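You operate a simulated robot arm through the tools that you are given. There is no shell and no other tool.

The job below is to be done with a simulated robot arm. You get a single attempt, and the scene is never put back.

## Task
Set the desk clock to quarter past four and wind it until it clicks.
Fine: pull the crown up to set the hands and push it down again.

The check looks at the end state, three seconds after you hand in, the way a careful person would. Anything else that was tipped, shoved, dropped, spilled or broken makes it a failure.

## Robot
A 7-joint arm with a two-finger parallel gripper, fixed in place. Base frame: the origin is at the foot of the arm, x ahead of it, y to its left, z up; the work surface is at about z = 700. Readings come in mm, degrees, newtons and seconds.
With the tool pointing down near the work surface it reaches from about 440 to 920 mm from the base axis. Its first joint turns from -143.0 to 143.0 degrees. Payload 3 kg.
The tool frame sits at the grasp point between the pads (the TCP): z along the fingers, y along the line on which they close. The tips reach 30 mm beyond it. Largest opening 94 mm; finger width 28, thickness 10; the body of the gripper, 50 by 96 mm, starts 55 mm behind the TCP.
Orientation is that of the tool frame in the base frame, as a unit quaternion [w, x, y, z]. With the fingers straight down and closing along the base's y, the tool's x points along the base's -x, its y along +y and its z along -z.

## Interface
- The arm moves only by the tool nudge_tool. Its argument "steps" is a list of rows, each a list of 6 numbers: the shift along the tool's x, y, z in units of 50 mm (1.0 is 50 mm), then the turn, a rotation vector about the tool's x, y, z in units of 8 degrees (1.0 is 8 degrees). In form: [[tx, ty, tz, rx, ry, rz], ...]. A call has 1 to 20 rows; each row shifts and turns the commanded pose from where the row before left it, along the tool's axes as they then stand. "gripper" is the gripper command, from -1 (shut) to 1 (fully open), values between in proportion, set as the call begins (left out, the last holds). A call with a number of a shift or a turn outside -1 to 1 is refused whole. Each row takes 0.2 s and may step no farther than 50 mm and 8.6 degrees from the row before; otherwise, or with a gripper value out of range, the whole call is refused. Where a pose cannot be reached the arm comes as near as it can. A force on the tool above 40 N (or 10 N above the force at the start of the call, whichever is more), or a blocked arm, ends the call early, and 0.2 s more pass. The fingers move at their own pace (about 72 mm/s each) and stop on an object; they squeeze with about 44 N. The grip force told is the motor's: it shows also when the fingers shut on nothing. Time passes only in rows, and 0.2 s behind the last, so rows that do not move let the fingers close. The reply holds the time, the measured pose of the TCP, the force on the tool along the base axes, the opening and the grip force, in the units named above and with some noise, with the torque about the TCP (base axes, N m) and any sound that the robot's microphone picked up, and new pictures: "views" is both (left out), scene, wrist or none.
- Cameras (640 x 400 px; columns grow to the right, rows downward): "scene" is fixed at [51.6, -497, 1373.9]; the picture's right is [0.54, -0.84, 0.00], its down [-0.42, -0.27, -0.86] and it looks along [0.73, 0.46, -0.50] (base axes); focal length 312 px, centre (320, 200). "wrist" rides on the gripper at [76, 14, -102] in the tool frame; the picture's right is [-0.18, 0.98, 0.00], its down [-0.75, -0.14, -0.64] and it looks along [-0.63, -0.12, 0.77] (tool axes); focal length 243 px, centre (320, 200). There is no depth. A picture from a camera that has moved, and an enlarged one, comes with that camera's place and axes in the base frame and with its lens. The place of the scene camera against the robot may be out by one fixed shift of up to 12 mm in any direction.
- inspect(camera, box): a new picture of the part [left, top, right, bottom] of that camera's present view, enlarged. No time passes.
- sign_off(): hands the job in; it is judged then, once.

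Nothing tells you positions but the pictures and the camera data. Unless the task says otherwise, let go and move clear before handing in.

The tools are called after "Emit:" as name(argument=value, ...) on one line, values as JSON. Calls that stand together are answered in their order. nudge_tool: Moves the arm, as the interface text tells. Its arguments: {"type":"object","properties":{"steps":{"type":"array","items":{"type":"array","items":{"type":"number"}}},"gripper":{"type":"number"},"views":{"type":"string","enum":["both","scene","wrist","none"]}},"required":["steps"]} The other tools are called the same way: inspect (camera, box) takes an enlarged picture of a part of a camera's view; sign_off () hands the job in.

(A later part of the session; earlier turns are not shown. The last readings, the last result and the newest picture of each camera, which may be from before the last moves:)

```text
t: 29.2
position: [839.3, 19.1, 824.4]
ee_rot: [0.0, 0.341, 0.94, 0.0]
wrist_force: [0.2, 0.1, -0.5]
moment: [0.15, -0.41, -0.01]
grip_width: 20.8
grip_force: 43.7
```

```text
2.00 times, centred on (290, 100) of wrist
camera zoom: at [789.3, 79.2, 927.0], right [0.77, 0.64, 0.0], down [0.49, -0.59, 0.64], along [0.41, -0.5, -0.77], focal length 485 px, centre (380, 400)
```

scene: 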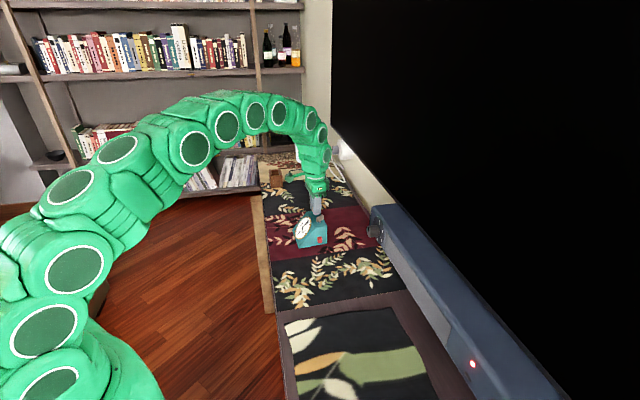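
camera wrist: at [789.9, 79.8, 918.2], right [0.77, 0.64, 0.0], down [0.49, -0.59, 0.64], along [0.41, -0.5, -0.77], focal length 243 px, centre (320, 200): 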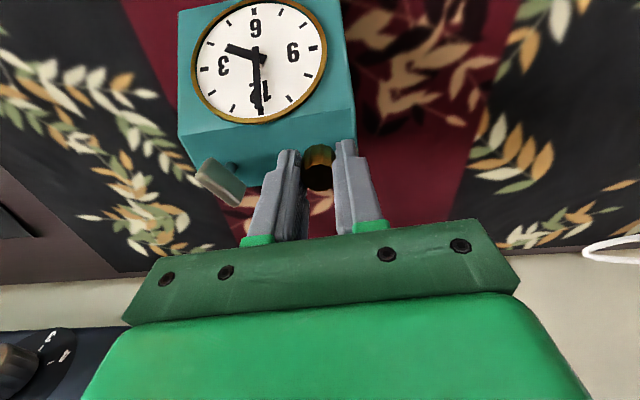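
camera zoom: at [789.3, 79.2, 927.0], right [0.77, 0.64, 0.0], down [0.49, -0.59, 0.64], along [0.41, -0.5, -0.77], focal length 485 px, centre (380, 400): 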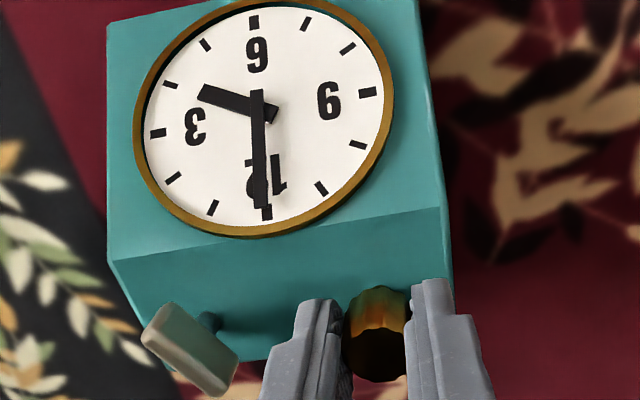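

The clock is back where it was. Now I'll pull the crown further up in 1 mm steps and look for the stop.

Emit:
nudge_tool(steps=[[0, 0, -0.02, 0, 0, 0], [0, 0, 0, 0, 0, 0]], views="none")

Emit:
nudge_tool(steps=[[0, 0, -0.02, 0, 0, 0], [0, 0, 0, 0, 0, 0]], views="none")

Emit:
inspect(camera="scene", box=[280, 180, 350, 250])

Emit:
inspect(camera="wrist", box=[190, 0, 390, 200])

Emit:
inspect(camera="scene", box=[295, 225, 335, 255])

```text
t: 29.8
position: [840.5, 19.1, 825.7]
ee_rot: [0.001, 0.341, 0.94, 0.0]
wrist_force: [0.1, 0.5, 0.4]
moment: [0.08, -0.35, 0.01]
grip_width: 20.8
grip_force: 44.0
```

```text
t: 30.4
position: [838.6, 18.7, 825.2]
ee_rot: [0.0, 0.342, 0.94, 0.0]
wrist_force: [0.1, -0.1, -10.8]
moment: [0.09, -0.38, -0.01]
grip_width: 20.8
grip_force: 43.7
```

```text
5.71 times, centred on (315, 215) of scene
camera zoom: at [51.6, -497.0, 1373.9], right [0.54, -0.84, 0.0], down [-0.42, -0.27, -0.86], along [0.73, 0.46, -0.5], focal length 1785 px, centre (349, 114)
```

zoom: 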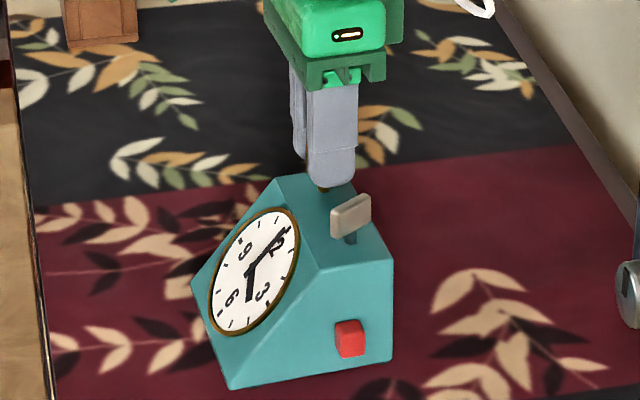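

```text
2.00 times, centred on (290, 100) of wrist
camera zoom: at [789.1, 79.1, 928.6], right [0.77, 0.64, 0.0], down [0.49, -0.59, 0.64], along [0.41, -0.5, -0.77], focal length 485 px, centre (380, 400)
```

zoom: 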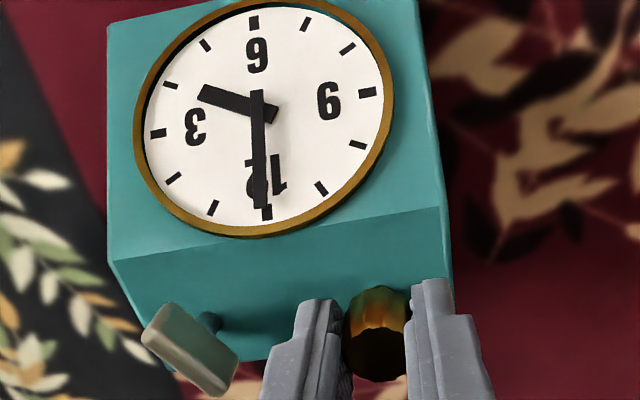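

```text
13.33 times, centred on (315, 240) of scene
camera zoom: at [51.6, -497.0, 1373.9], right [0.54, -0.84, 0.0], down [-0.42, -0.27, -0.86], along [0.73, 0.46, -0.5], focal length 4166 px, centre (387, -333)
```

zoom: 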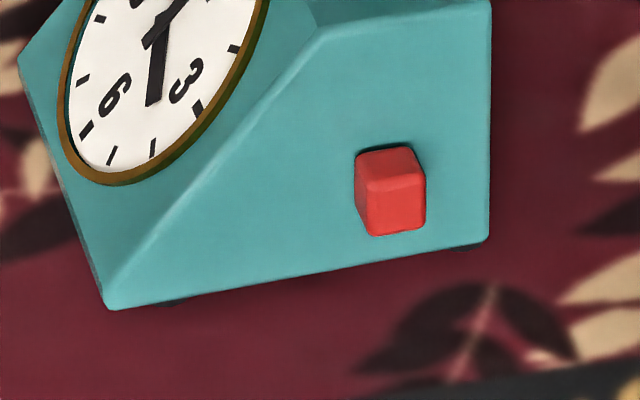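

The vertical force jumped to -10.8 N and the clock rose about 1 mm, so the crown is at its upper stop, roughly 9 mm of travel. I'll lower just enough to rest the clock on the table with the crown near its top.

Emit:
nudge_tool(steps=[[0, 0, 0.016, 0, 0, 0], [0, 0, 0, 0, 0, 0], [0, 0, 0, 0, 0, 0]], views="none")

Emit:
inspect(camera="scene", box=[295, 225, 335, 255])

Emit:
inspect(camera="scene", box=[296, 212, 316, 242])

```text
t: 31.2
position: [838.3, 20.0, 823.5]
ee_rot: [0.0, 0.342, 0.94, 0.0]
wrist_force: [0.5, 0.1, -11.2]
moment: [0.23, -0.45, -0.03]
grip_width: 20.8
grip_force: 43.7
```

```text
13.33 times, centred on (315, 240) of scene
camera zoom: at [51.6, -497.0, 1373.9], right [0.54, -0.84, 0.0], down [-0.42, -0.27, -0.86], along [0.73, 0.46, -0.5], focal length 4166 px, centre (387, -333)
```

zoom: 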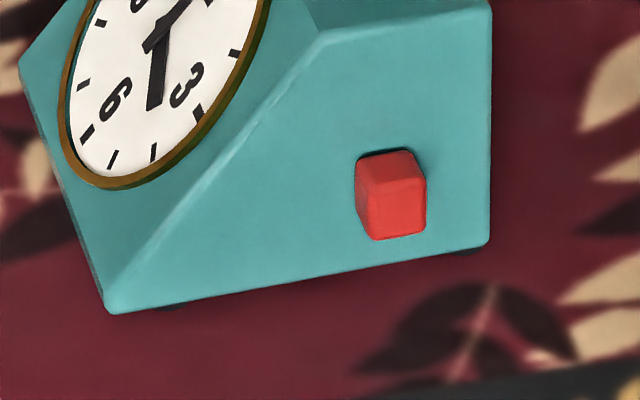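

```text
13.33 times, centred on (306, 227) of scene
camera zoom: at [51.6, -497.0, 1373.9], right [0.54, -0.84, 0.0], down [-0.42, -0.27, -0.86], along [0.73, 0.46, -0.5], focal length 4166 px, centre (507, -160)
```

zoom: 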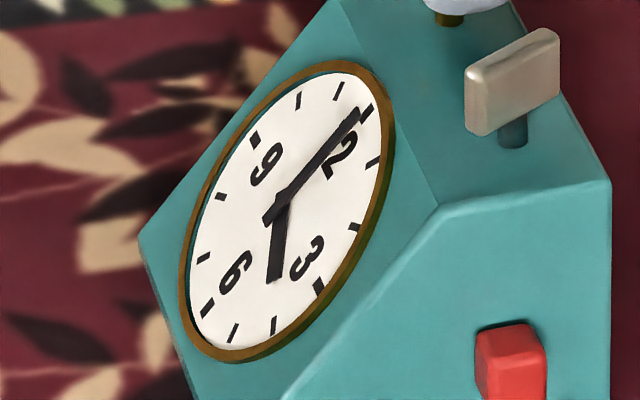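

Still about 11 N, so the clock weighs around 1.1 kg and is still hanging a fraction of a millimetre up. I'll lower a bit more.

Emit:
nudge_tool(steps=[[0, 0, 0.01, 0, 0, 0], [0, 0, 0, 0, 0, 0], [0, 0, 0, 0, 0, 0]], views="none")

Emit:
inspect(camera="scene", box=[295, 225, 335, 255])

```text
t: 32.0
position: [839.7, 19.8, 823.1]
ee_rot: [0.001, 0.342, 0.94, 0.0]
wrist_force: [-0.6, 0.2, -9.4]
moment: [0.1, -0.33, 0.0]
grip_width: 20.9
grip_force: 44.3
```

```text
13.33 times, centred on (315, 240) of scene
camera zoom: at [51.6, -497.0, 1373.9], right [0.54, -0.84, 0.0], down [-0.42, -0.27, -0.86], along [0.73, 0.46, -0.5], focal length 4166 px, centre (387, -333)
```

zoom: 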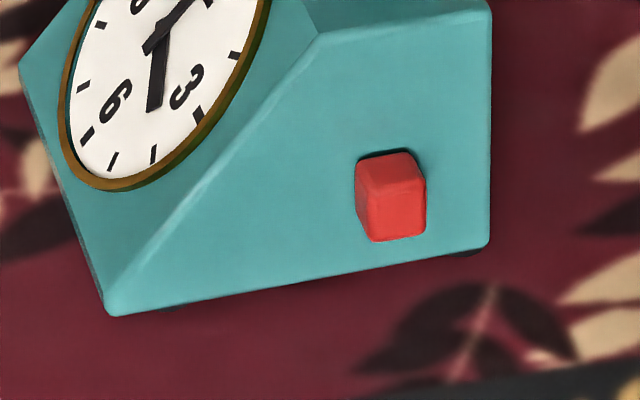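

Emit:
nudge_tool(steps=[[0, 0, 0.008, 0, 0, 0], [0, 0, 0, 0, 0, 0], [0, 0, 0, 0, 0, 0]], views="none")

Emit:
inspect(camera="scene", box=[295, 225, 335, 255])

Emit:
inspect(camera="scene", box=[305, 195, 330, 220])

```text
t: 32.8
position: [838.5, 19.8, 824.9]
ee_rot: [0.0, 0.342, 0.94, 0.0]
wrist_force: [0.4, -0.3, -10.4]
moment: [0.12, -0.35, -0.02]
grip_width: 21.1
grip_force: 44.0
```

```text
13.33 times, centred on (315, 240) of scene
camera zoom: at [51.6, -497.0, 1373.9], right [0.54, -0.84, 0.0], down [-0.42, -0.27, -0.86], along [0.73, 0.46, -0.5], focal length 4166 px, centre (387, -333)
```

zoom: 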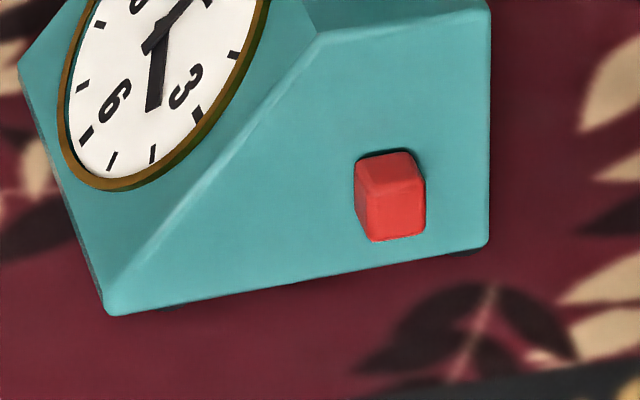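

```text
16.00 times, centred on (318, 208) of scene
camera zoom: at [51.6, -497.0, 1373.9], right [0.54, -0.84, 0.0], down [-0.42, -0.27, -0.86], along [0.73, 0.46, -0.5], focal length 4999 px, centre (360, 80)
```

zoom: 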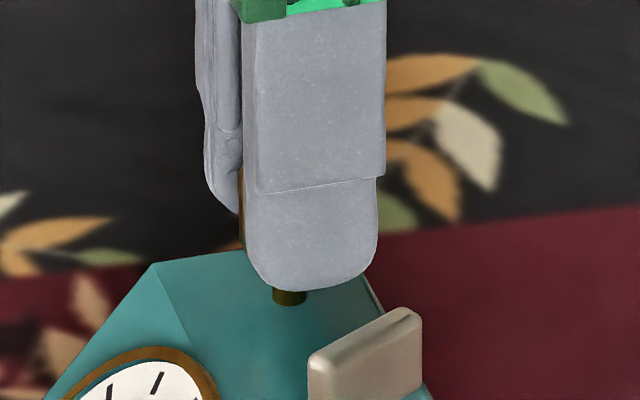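

Emit:
inspect(camera="scene", box=[280, 180, 350, 250])

Emit:
inspect(camera="wrist", box=[190, 0, 390, 200])

Emit:
inspect(camera="scene", box=[296, 244, 308, 252])

Emit:
inspect(camera="scene", box=[318, 238, 330, 246])

```text
5.71 times, centred on (315, 215) of scene
camera zoom: at [51.6, -497.0, 1373.9], right [0.54, -0.84, 0.0], down [-0.42, -0.27, -0.86], along [0.73, 0.46, -0.5], focal length 1785 px, centre (349, 114)
```

zoom: 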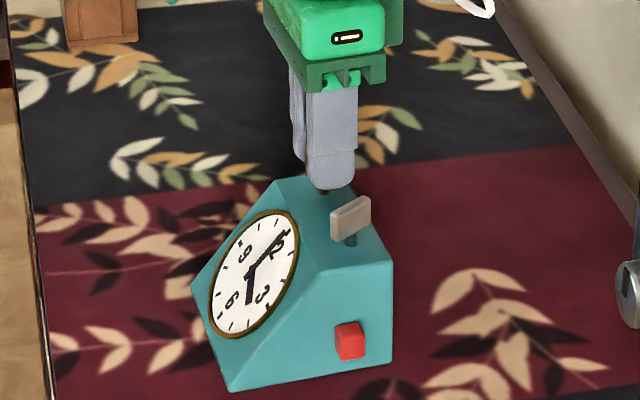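

```text
2.00 times, centred on (290, 100) of wrist
camera zoom: at [789.2, 79.4, 926.9], right [0.77, 0.64, 0.0], down [0.49, -0.59, 0.64], along [0.41, -0.5, -0.77], focal length 485 px, centre (380, 400)
```

zoom: 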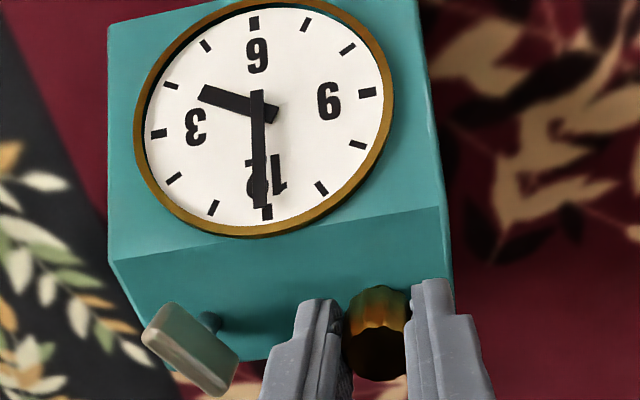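

```text
16.00 times, centred on (302, 248) of scene
camera zoom: at [51.6, -497.0, 1373.9], right [0.54, -0.84, 0.0], down [-0.42, -0.27, -0.86], along [0.73, 0.46, -0.5], focal length 4999 px, centre (608, -568)
```

zoom: 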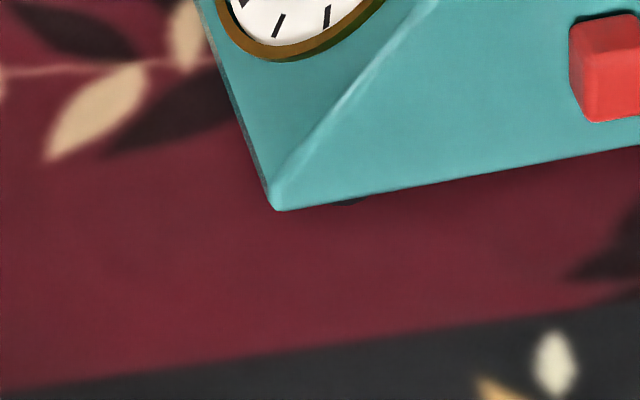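

```text
16.00 times, centred on (324, 242) of scene
camera zoom: at [51.6, -497.0, 1373.9], right [0.54, -0.84, 0.0], down [-0.42, -0.27, -0.86], along [0.73, 0.46, -0.5], focal length 4999 px, centre (256, -472)
```

zoom: 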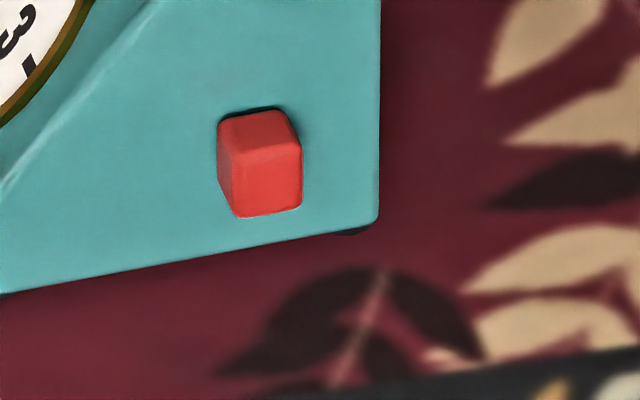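

The clock stands on small dark feet. I'll keep lowering in 0.5 mm steps to see when the crown is unloaded.

Emit:
nudge_tool(steps=[[0, 0, 0.01, 0, 0, 0], [0, 0, 0, 0, 0, 0], [0, 0, 0, 0, 0, 0]], views="none")

Emit:
inspect(camera="scene", box=[295, 225, 335, 255])

Emit:
nudge_tool(steps=[[0, 0, 0.01, 0, 0, 0], [0, 0, 0, 0, 0, 0], [0, 0, 0, 0, 0, 0]], views="none")

Emit:
inspect(camera="scene", box=[295, 225, 335, 255])

```text
t: 33.6
position: [838.7, 19.4, 824.8]
ee_rot: [-0.001, 0.342, 0.94, 0.0]
wrist_force: [0.8, 0.0, -0.5]
moment: [0.04, 0.69, 0.01]
grip_width: 20.8
grip_force: 44.3
```

```text
13.33 times, centred on (315, 240) of scene
camera zoom: at [51.6, -497.0, 1373.9], right [0.54, -0.84, 0.0], down [-0.42, -0.27, -0.86], along [0.73, 0.46, -0.5], focal length 4166 px, centre (387, -333)
```

zoom: 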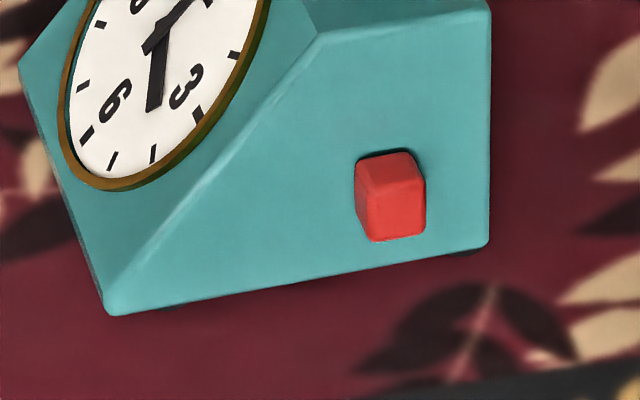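

```text
t: 34.4
position: [840.5, 19.1, 823.6]
ee_rot: [0.0, 0.342, 0.94, 0.0]
wrist_force: [0.7, 0.7, 0.5]
moment: [0.07, 0.8, -0.01]
grip_width: 20.7
grip_force: 44.3
```

```text
13.33 times, centred on (315, 240) of scene
camera zoom: at [51.6, -497.0, 1373.9], right [0.54, -0.84, 0.0], down [-0.42, -0.27, -0.86], along [0.73, 0.46, -0.5], focal length 4166 px, centre (387, -333)
```

zoom: 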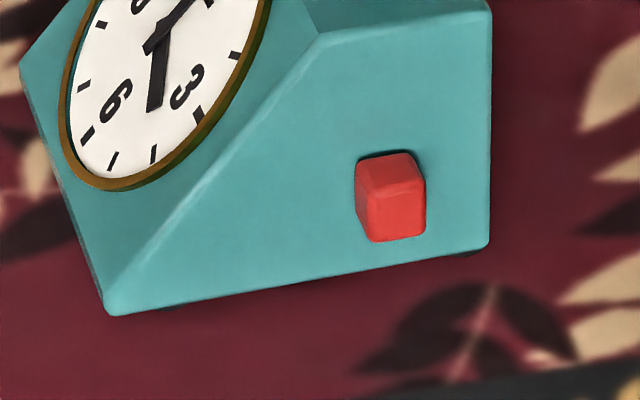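

The vertical load is now zero and the clock is back on its feet with the crown near the top. Checking the earlier picture, the clock was hanging about 2 mm off the table when I turned it, which explains why it swung round. I'll try a slow 4° turn with it resting.

Emit:
nudge_tool(steps=[[0, 0, 0, 0, 0, 0.125], [0, 0, 0, 0, 0, 0.125], [0, 0, 0, 0, 0, 0.125], [0, 0, 0, 0, 0, 0.125], [0, 0, 0, 0, 0, 0]], views="none")

Emit:
inspect(camera="scene", box=[295, 225, 335, 255])

Emit:
inspect(camera="scene", box=[296, 212, 316, 242])

Emit:
inspect(camera="wrist", box=[190, 0, 390, 200])

```text
t: 35.6
position: [838.8, 19.0, 824.1]
ee_rot: [-0.001, 0.374, 0.927, 0.0]
wrist_force: [6.6, 1.3, 0.9]
moment: [0.08, 0.11, -0.04]
grip_width: 20.8
grip_force: 43.7
```

```text
13.33 times, centred on (315, 240) of scene
camera zoom: at [51.6, -497.0, 1373.9], right [0.54, -0.84, 0.0], down [-0.42, -0.27, -0.86], along [0.73, 0.46, -0.5], focal length 4166 px, centre (387, -333)
```

zoom: 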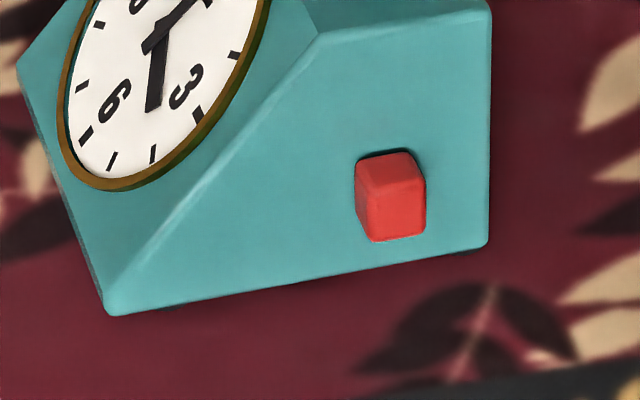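

```text
13.33 times, centred on (306, 227) of scene
camera zoom: at [51.6, -497.0, 1373.9], right [0.54, -0.84, 0.0], down [-0.42, -0.27, -0.86], along [0.73, 0.46, -0.5], focal length 4166 px, centre (507, -160)
```

zoom: 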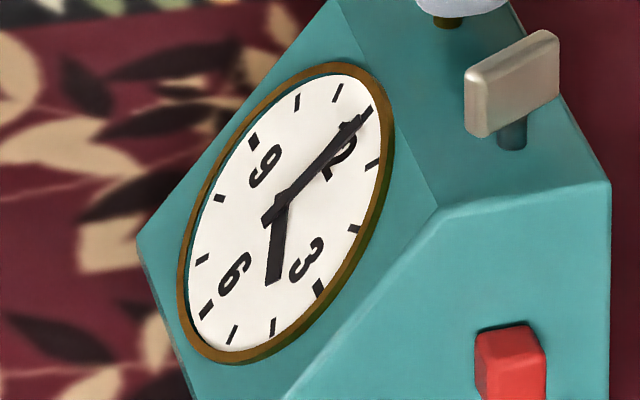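

```text
2.00 times, centred on (290, 100) of wrist
camera zoom: at [793.7, 82.9, 926.2], right [0.81, 0.58, 0.0], down [0.44, -0.62, 0.64], along [0.37, -0.52, -0.77], focal length 485 px, centre (380, 400)
```

zoom: 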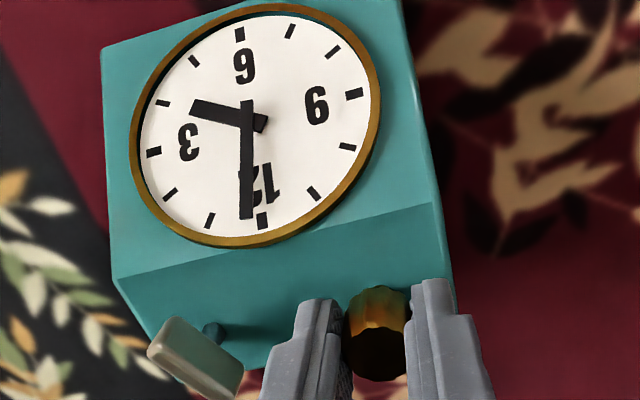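

The clock stayed put this time and the minute hand moved clockwise off 12, so clockwise is the right direction at roughly 1:1. I'll continue slowly, easing out the side load.

Emit:
nudge_tool(steps=[[-0.004, 0.004, 0, 0, 0, 0.25], [0, 0, 0, 0, 0, 0.25], [0, 0, 0, 0, 0, 0.25], [0, 0, 0, 0, 0, 0.25], [0, 0, 0, 0, 0, 0.25], [0, 0, 0, 0, 0, 0.25], [0, 0, 0, 0, 0, 0.25], [0, 0, 0, 0, 0, 0.25], [0, 0, 0, 0, 0, 0]], views="none")

Emit:
inspect(camera="scene", box=[280, 180, 350, 250])

Emit:
inspect(camera="scene", box=[296, 212, 316, 242])

Emit:
inspect(camera="wrist", box=[190, 0, 390, 200])

```text
t: 37.6
position: [839.6, 19.3, 823.8]
ee_rot: [0.001, 0.5, 0.866, 0.001]
wrist_force: [-3.0, -2.0, -1.3]
moment: [-0.04, -0.16, 0.01]
grip_width: 21.0
grip_force: 44.1
```

```text
5.71 times, centred on (315, 215) of scene
camera zoom: at [51.6, -497.0, 1373.9], right [0.54, -0.84, 0.0], down [-0.42, -0.27, -0.86], along [0.73, 0.46, -0.5], focal length 1785 px, centre (349, 114)
```

zoom: 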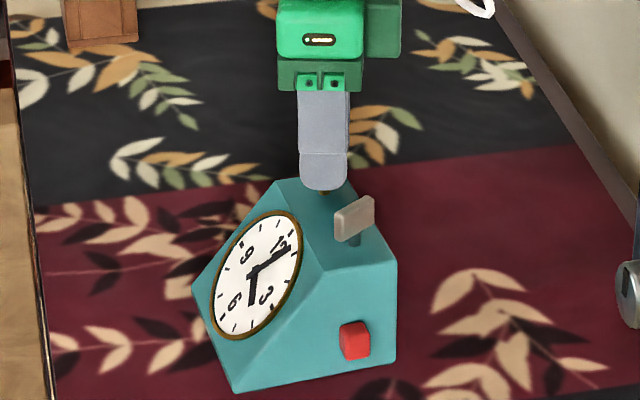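

```text
13.33 times, centred on (306, 227) of scene
camera zoom: at [51.6, -497.0, 1373.9], right [0.54, -0.84, 0.0], down [-0.42, -0.27, -0.86], along [0.73, 0.46, -0.5], focal length 4166 px, centre (507, -160)
```

zoom: 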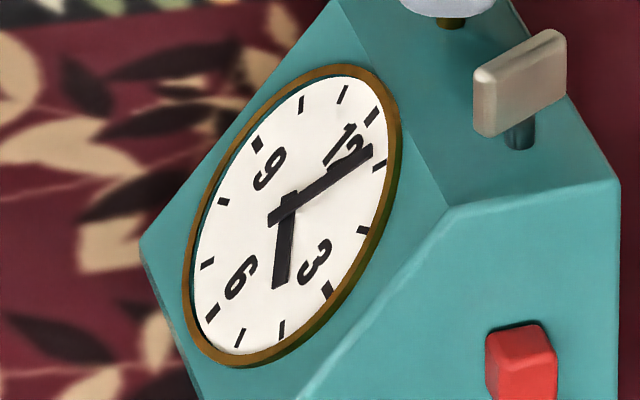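

```text
2.00 times, centred on (290, 100) of wrist
camera zoom: at [813.2, 92.1, 926.3], right [0.94, 0.33, 0.0], down [0.25, -0.72, 0.64], along [0.21, -0.61, -0.77], focal length 485 px, centre (380, 400)
```

zoom: 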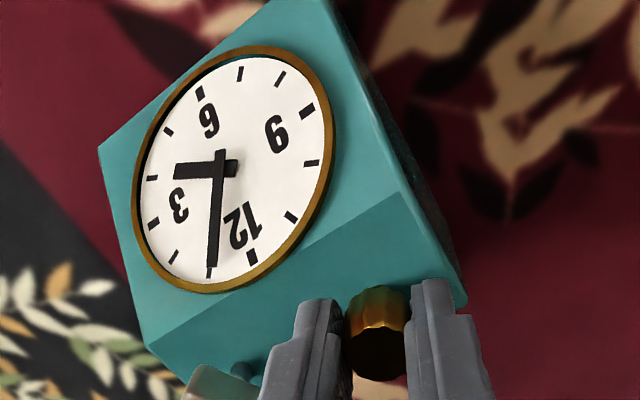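

The minute hand is now about at the 1 tick after 20° of crown, so roughly 1.5:1. The clock shifted about 2 to 3 mm. I'll continue in short pieces and keep the lateral forces small.

Emit:
nudge_tool(steps=[[0, 0, 0, 0, 0, 0.25], [0, 0, 0, 0, 0, 0.25], [0, 0, 0, 0, 0, 0.25], [0, 0, 0, 0, 0, 0.25], [0, 0, 0, 0, 0, 0]], views="none")

Emit:
inspect(camera="scene", box=[280, 180, 350, 250])

Emit:
inspect(camera="scene", box=[296, 212, 316, 242])

```text
t: 38.8
position: [839.0, 20.8, 824.0]
ee_rot: [0.0, 0.56, 0.829, -0.001]
wrist_force: [-6.4, -0.1, 0.0]
moment: [0.1, 0.04, 0.0]
grip_width: 20.5
grip_force: 43.7
```

```text
5.71 times, centred on (315, 215) of scene
camera zoom: at [51.6, -497.0, 1373.9], right [0.54, -0.84, 0.0], down [-0.42, -0.27, -0.86], along [0.73, 0.46, -0.5], focal length 1785 px, centre (349, 114)
```

zoom: 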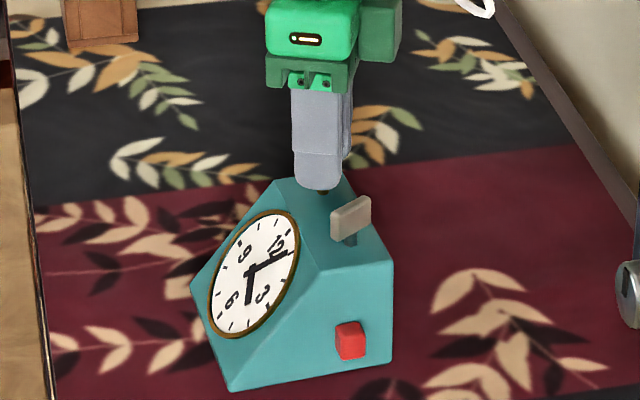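

```text
13.33 times, centred on (306, 227) of scene
camera zoom: at [51.6, -497.0, 1373.9], right [0.54, -0.84, 0.0], down [-0.42, -0.27, -0.86], along [0.73, 0.46, -0.5], focal length 4166 px, centre (507, -160)
```

zoom: 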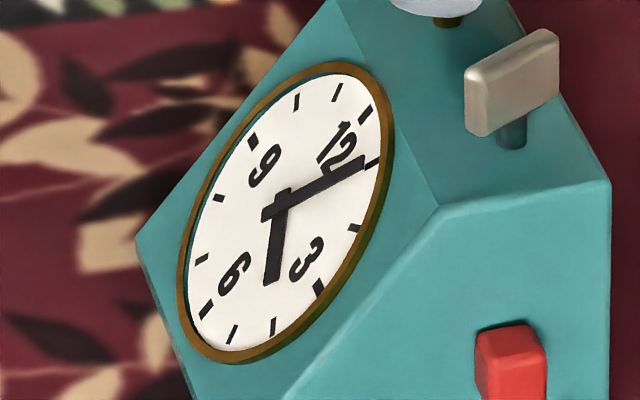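

The clock is back at its original spot and the minute hand is near the 1 tick after 28° of turn, so the ratio is close to 1:1. I'll carry on in 16 to 20° pieces.

Emit:
nudge_tool(steps=[[0.002, -0.004, 0, 0, 0, 0.25], [0, 0, 0, 0, 0, 0.25], [0, 0, 0, 0, 0, 0.25], [0, 0, 0, 0, 0, 0.25], [0, 0, 0, 0, 0, 0.25], [0, 0, 0, 0, 0, 0.25], [0, 0, 0, 0, 0, 0.25], [0, 0, 0, 0, 0, 0.25], [0, 0, 0, 0, 0, 0]], views="none")

Emit:
inspect(camera="scene", box=[280, 180, 350, 250])

Emit:
inspect(camera="scene", box=[296, 212, 316, 242])

```text
t: 40.8
position: [839.7, 19.3, 825.0]
ee_rot: [0.0, 0.669, 0.743, -0.001]
wrist_force: [-4.9, -0.4, 0.5]
moment: [0.05, 0.0, -0.04]
grip_width: 20.5
grip_force: 44.3
```

```text
5.71 times, centred on (315, 215) of scene
camera zoom: at [51.6, -497.0, 1373.9], right [0.54, -0.84, 0.0], down [-0.42, -0.27, -0.86], along [0.73, 0.46, -0.5], focal length 1785 px, centre (349, 114)
```

zoom: 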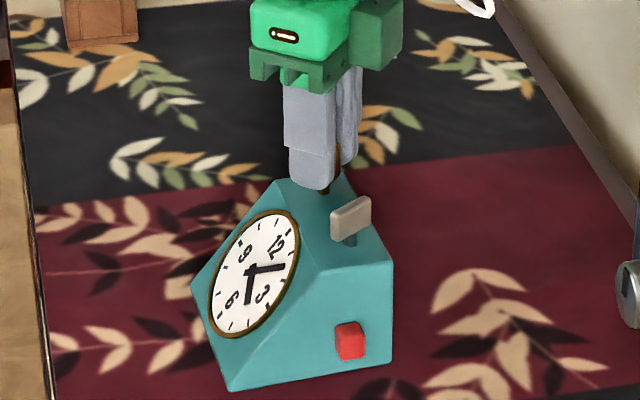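

```text
13.33 times, centred on (306, 227) of scene
camera zoom: at [51.6, -497.0, 1373.9], right [0.54, -0.84, 0.0], down [-0.42, -0.27, -0.86], along [0.73, 0.46, -0.5], focal length 4166 px, centre (507, -160)
```

zoom: 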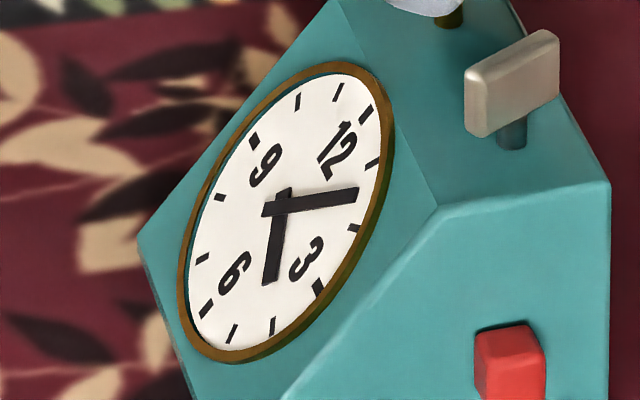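

The minute hand is at about 45° after 44° of crown, which confirms 1:1, and the clock is still. I'll turn another 38°.

Emit:
nudge_tool(steps=[[0.001, -0.003, 0, 0, 0, 0.25], [0, 0, 0, 0, 0, 0.25], [0, 0, 0, 0, 0, 0.25], [0, 0, 0, 0, 0, 0.25], [0, 0, 0, 0, 0, 0.25], [0, 0, 0, 0, 0, 0.25], [0, 0, 0, 0, 0, 0.25], [0, 0, 0, 0, 0, 0.25], [0, 0, 0, 0, 0, 0.25], [0, 0, 0, 0, 0, 0]], views="none")

Emit:
nudge_tool(steps=[[0, 0, 0, 0, 0, 0.25], [0, 0, 0, 0, 0, 0.25], [0, 0, 0, 0, 0, 0.25], [0, 0, 0, 0, 0, 0.25], [0, 0, 0, 0, 0, 0.25], [0, 0, 0, 0, 0, 0.25], [0, 0, 0, 0, 0, 0.25], [0, 0, 0, 0, 0, 0.25], [0, 0, 0, 0, 0, 0.25], [0, 0, 0, 0, 0, 0]], views="none")

Emit:
inspect(camera="scene", box=[280, 180, 350, 250])

Emit:
inspect(camera="scene", box=[296, 212, 316, 242])

```text
t: 43.0
position: [839.3, 19.7, 823.7]
ee_rot: [0.001, 0.777, 0.63, -0.001]
wrist_force: [3.8, -4.0, 1.1]
moment: [0.07, 0.21, -0.01]
grip_width: 20.6
grip_force: 44.0
```

```text
t: 45.2
position: [838.7, 19.1, 824.2]
ee_rot: [-0.001, 0.866, 0.5, 0.0]
wrist_force: [2.0, -0.2, -0.2]
moment: [-0.23, -0.45, 0.01]
grip_width: 20.8
grip_force: 43.9
```

```text
5.71 times, centred on (315, 215) of scene
camera zoom: at [51.6, -497.0, 1373.9], right [0.54, -0.84, 0.0], down [-0.42, -0.27, -0.86], along [0.73, 0.46, -0.5], focal length 1785 px, centre (349, 114)
```

zoom: 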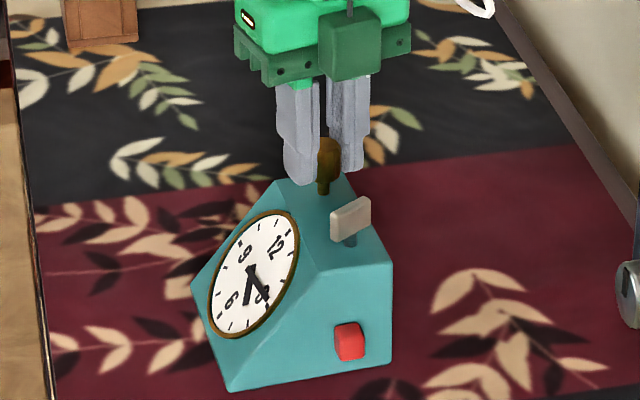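

```text
13.33 times, centred on (306, 227) of scene
camera zoom: at [51.6, -497.0, 1373.9], right [0.54, -0.84, 0.0], down [-0.42, -0.27, -0.86], along [0.73, 0.46, -0.5], focal length 4166 px, centre (507, -160)
```

zoom: 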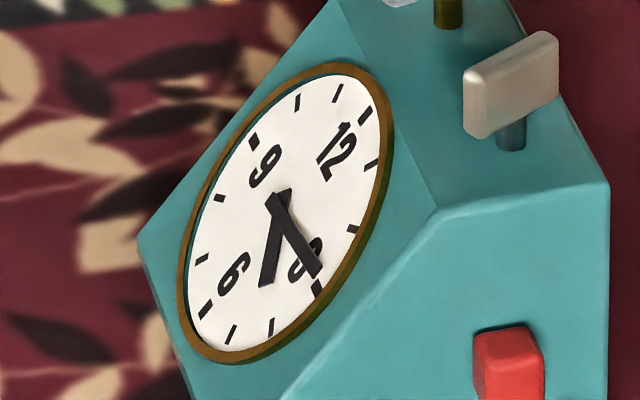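

The minute hand is now at about 84°, just short of the 3. I'll zoom at full magnification for a more precise reading before the last few degrees.

Emit:
inspect(camera="scene", box=[290, 215, 320, 240])

Emit:
inspect(camera="wrist", box=[0, 0, 400, 250])

```text
16.00 times, centred on (305, 228) of scene
camera zoom: at [51.6, -497.0, 1373.9], right [0.54, -0.84, 0.0], down [-0.42, -0.27, -0.86], along [0.73, 0.46, -0.5], focal length 4999 px, centre (560, -240)
```

zoom: 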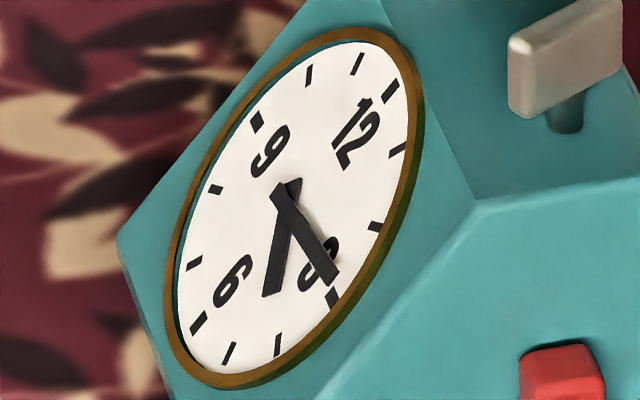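

```text
1.60 times, centred on (200, 125) of wrist
camera zoom: at [888.6, 78.3, 926.2], right [0.76, -0.65, 0.0], down [-0.5, -0.58, 0.64], along [-0.42, -0.49, -0.77], focal length 388 px, centre (512, 320)
```

zoom: 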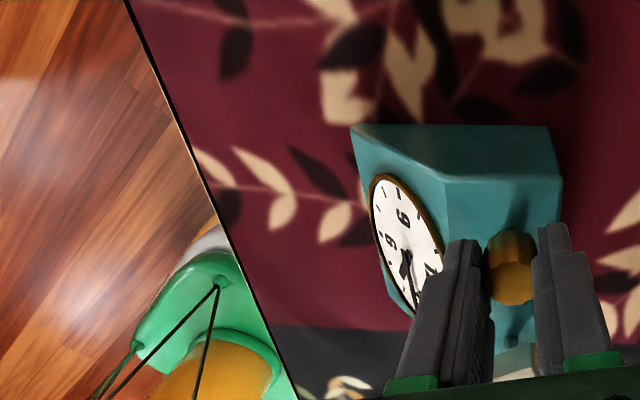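

I measure the minute hand at about 86° and the hour hand at about 126°, which agree with each other. I'll add 4° and measure again.

Emit:
nudge_tool(steps=[[0, 0, 0, 0, 0, 0.25], [0, 0, 0, 0, 0, 0.25], [0, 0, 0, 0, 0, 0]], views="none")

Emit:
inspect(camera="scene", box=[290, 215, 320, 240])

Emit:
inspect(camera="scene", box=[280, 180, 350, 250])

```text
t: 46.0
position: [839.0, 19.3, 825.3]
ee_rot: [0.0, 0.883, 0.47, -0.001]
wrist_force: [-5.1, -0.6, 0.7]
moment: [-0.21, 0.12, 0.0]
grip_width: 20.7
grip_force: 43.3
```

```text
16.00 times, centred on (305, 228) of scene
camera zoom: at [51.6, -497.0, 1373.9], right [0.54, -0.84, 0.0], down [-0.42, -0.27, -0.86], along [0.73, 0.46, -0.5], focal length 4999 px, centre (560, -240)
```

zoom: 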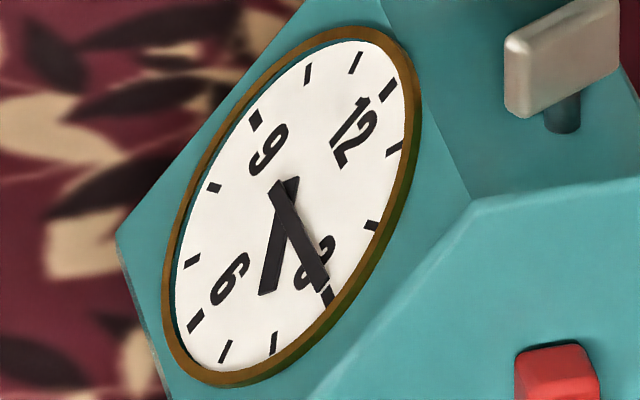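

```text
5.71 times, centred on (315, 215) of scene
camera zoom: at [51.6, -497.0, 1373.9], right [0.54, -0.84, 0.0], down [-0.42, -0.27, -0.86], along [0.73, 0.46, -0.5], focal length 1785 px, centre (349, 114)
```

zoom: 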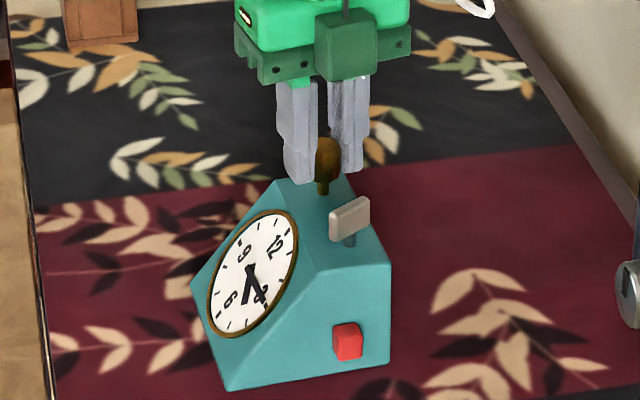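

Cross-checking all my readings, the scene view carries a bias of about +3°. The true position follows crown travel, so the hand is at about 84° and needs around 6° more.

Emit:
nudge_tool(steps=[[-0.003, -0.004, 0, 0, 0, 0.2], [0, 0, 0, 0, 0, 0.2], [0, 0, 0, 0, 0, 0.2], [0, 0, 0, 0, 0, 0.2], [0, 0, 0, 0, 0, 0]], views="none")

Emit:
inspect(camera="scene", box=[290, 215, 320, 240])

Emit:
inspect(camera="scene", box=[280, 180, 350, 250])

```text
t: 47.2
position: [839.3, 19.2, 823.5]
ee_rot: [0.0, 0.908, 0.419, -0.001]
wrist_force: [-6.8, 0.3, -0.3]
moment: [0.12, 0.33, -0.02]
grip_width: 20.8
grip_force: 43.8
```

```text
16.00 times, centred on (305, 228) of scene
camera zoom: at [51.6, -497.0, 1373.9], right [0.54, -0.84, 0.0], down [-0.42, -0.27, -0.86], along [0.73, 0.46, -0.5], focal length 4999 px, centre (560, -240)
```

zoom: 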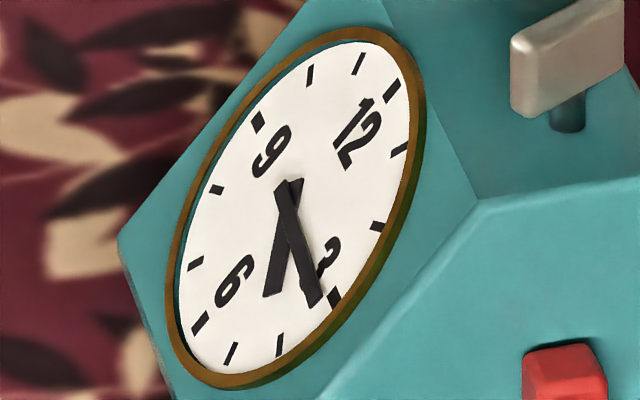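

```text
5.71 times, centred on (315, 215) of scene
camera zoom: at [51.6, -497.0, 1373.9], right [0.54, -0.84, 0.0], down [-0.42, -0.27, -0.86], along [0.73, 0.46, -0.5], focal length 1785 px, centre (349, 114)
```

zoom: 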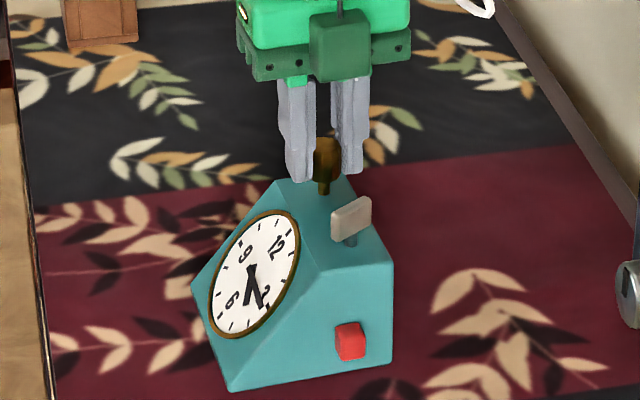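

Measured from the scene camera, the hand looks to be around 93 to 96°, so it may be slightly past. I need a cleaner view, so I'll let go of the crown, rise straight up and swing back for a wrist-camera look at the dial.

Emit:
nudge_tool(steps=[[0, 0, 0, 0, 0, 0], [0, 0, 0, 0, 0, 0], [0, 0, 0, 0, 0, 0]], gripper=-0.1, views="none")

Emit:
inspect(camera="scene", box=[290, 190, 330, 230])

Emit:
nudge_tool(steps=[[0, 0, -0.3, 0, 0, 0], [0, 0, -0.5, 0, 0, 0], [0, 0, -0.9, 0, 0, 0], [0, 0, -0.9, 0, 0, 0], [0, 0, 0, 0, 0, -1], [0, 0, 0, 0, 0, -1], [0, 0, 0, 0, 0, -1], [0, 0, 0, 0, 0, -1], [0, 0, 0, 0, 0, -1], [0, 0, 0, 0, 0, -1], [0, 0, 0, 0, 0, -1], [0, 0, 0, 0, 0, -1], [0, 0, 0, 0, 0, -1], [0, 0, 0, 0, 0, -1], [0, 0, 0, 0, 0, -1], [0, 0, 0, 0, 0, -0.3], [0, 0, 0, 0, 0, 0]])

```text
t: 48.0
position: [839.4, 18.4, 823.8]
ee_rot: [-0.001, 0.908, 0.419, 0.0]
wrist_force: [0.6, 0.3, -0.7]
moment: [0.01, 0.0, -0.01]
grip_width: 42.2
grip_force: 0.1
```

```text
10.00 times, centred on (310, 210) of scene
camera zoom: at [51.6, -497.0, 1373.9], right [0.54, -0.84, 0.0], down [-0.42, -0.27, -0.86], along [0.73, 0.46, -0.5], focal length 3124 px, centre (420, 100)
```

zoom: 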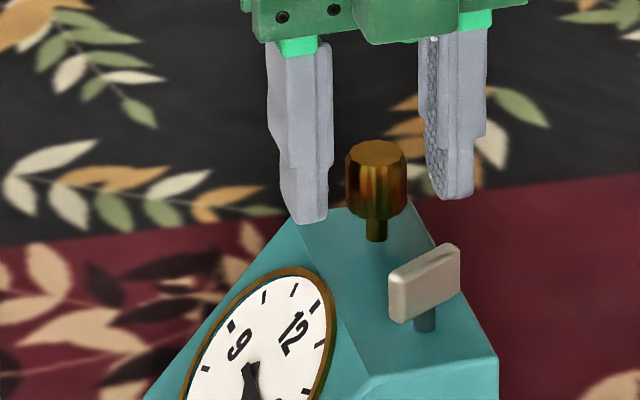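

```text
t: 51.6
position: [838.9, 19.2, 953.6]
ee_rot: [0.0, 0.342, 0.94, 0.0]
wrist_force: [0.7, -0.7, -0.2]
moment: [0.0, 0.04, 0.0]
grip_width: 42.5
grip_force: 0.1
camera wrist: at [789.0, 78.9, 1055.9], right [0.77, 0.64, 0.0], down [0.49, -0.59, 0.64], along [0.41, -0.5, -0.77], focal length 243 px, centre (320, 200)
```

scene: 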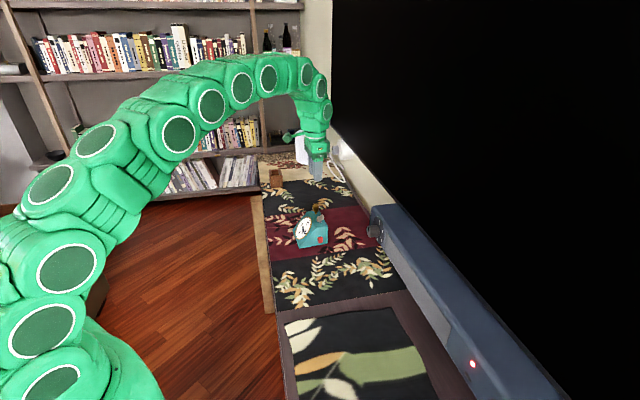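
wrist: 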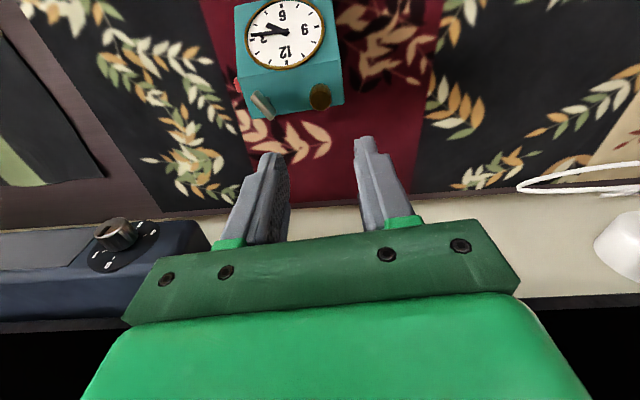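

The crown stays up on its own. I'll move back along the dial's facing direction to bring the dial nearer the middle of the wrist picture.

Emit:
nudge_tool(steps=[[0.9, 0, 0, 0, 0, 0], [0.9, 0, 0, 0, 0, 0], [0.2, 0, 0.4, 0, 0, 0], [0, 0, 0, 0, 0, 0]], views="wrist")

Emit:
inspect(camera="wrist", box=[280, 90, 330, 130])

```text
t: 52.6
position: [760.8, 84.7, 934.8]
ee_rot: [0.0, 0.342, 0.94, 0.001]
wrist_force: [0.0, 0.5, -0.4]
moment: [0.01, 0.0, -0.01]
grip_width: 42.5
grip_force: 0.0
camera wrist: at [712.1, 143.9, 1036.6], right [0.77, 0.64, 0.0], down [0.49, -0.59, 0.64], along [0.41, -0.5, -0.77], focal length 243 px, centre (320, 200)
```

wrist: 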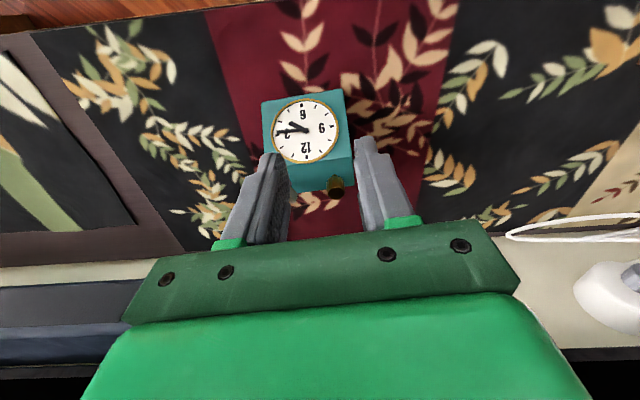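

```text
10.00 times, centred on (305, 110) of wrist
camera zoom: at [712.1, 143.9, 1036.6], right [0.77, 0.64, 0.0], down [0.49, -0.59, 0.64], along [0.41, -0.5, -0.77], focal length 2426 px, centre (470, 1100)
```

zoom: 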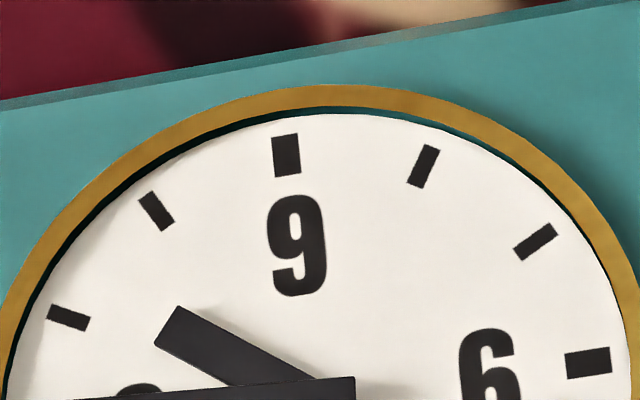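

Emit:
inspect(camera="wrist", box=[262, 92, 350, 168])

Emit:
inspect(camera="wrist", box=[265, 110, 325, 148])

```text
5.26 times, centred on (306, 130) of wrist
camera zoom: at [712.1, 143.9, 1036.6], right [0.77, 0.64, 0.0], down [0.49, -0.59, 0.64], along [0.41, -0.5, -0.77], focal length 1277 px, centre (394, 568)
```

zoom: 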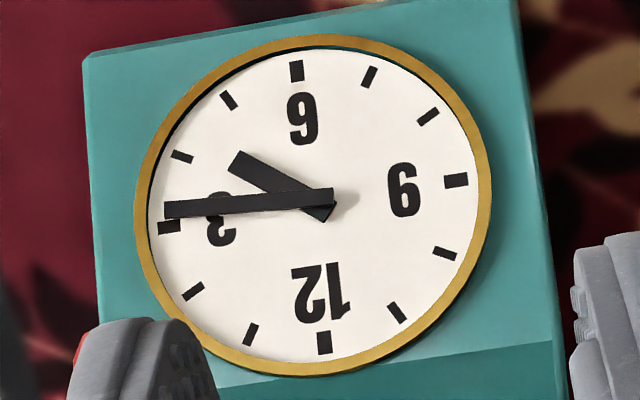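

```text
10.53 times, centred on (295, 129) of wrist
camera zoom: at [712.1, 143.9, 1036.6], right [0.77, 0.64, 0.0], down [0.49, -0.59, 0.64], along [0.41, -0.5, -0.77], focal length 2554 px, centre (583, 947)
```

zoom: 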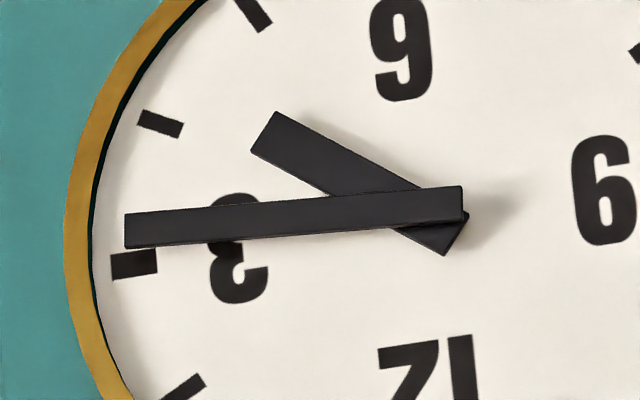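

This cleaner view puts the minute hand at about 95°, 5° past the 3, so I need to turn it back about 5°. I'll return above the crown, turned 5° so I can rotate back into the good viewing angle.

Emit:
nudge_tool(steps=[[-0.2, 0, -0.4, 0, 0, 0], [-0.9, 0, 0, 0, 0, 0], [-0.9, 0, 0, 0, 0, 0], [0, 0, 0, 0, 0, 0.625], [0, 0, 0.85, 0, 0, 0], [0, 0, 0.85, 0, 0, 0], [0, 0, 0, 0, 0, 0]], views="none")

Emit:
inspect(camera="wrist", box=[290, 90, 350, 150])

Emit:
inspect(camera="wrist", box=[210, 100, 410, 225])

```text
t: 54.2
position: [838.4, 18.3, 866.7]
ee_rot: [0.0, 0.383, 0.924, 0.0]
wrist_force: [0.8, 0.3, 0.4]
moment: [0.02, 0.02, 0.01]
grip_width: 42.2
grip_force: 0.1
```

```text
6.67 times, centred on (320, 120) of wrist
camera zoom: at [793.9, 82.8, 969.6], right [0.82, 0.57, 0.0], down [0.43, -0.63, 0.64], along [0.36, -0.53, -0.77], focal length 1618 px, centre (320, 733)
```

zoom: 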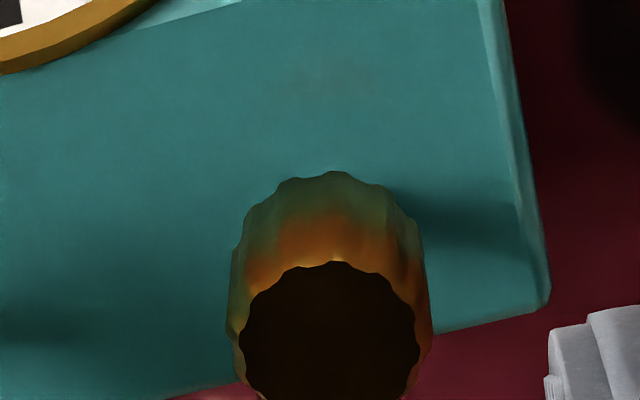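

```text
3.20 times, centred on (310, 162) of wrist
camera zoom: at [793.9, 82.8, 969.6], right [0.82, 0.57, 0.0], down [0.43, -0.63, 0.64], along [0.36, -0.53, -0.77], focal length 776 px, centre (352, 320)
```

zoom: 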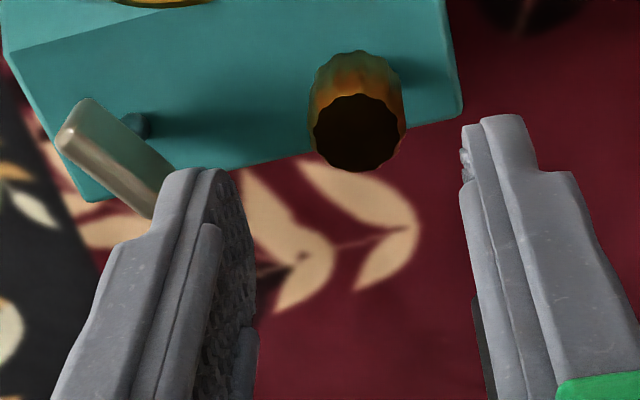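

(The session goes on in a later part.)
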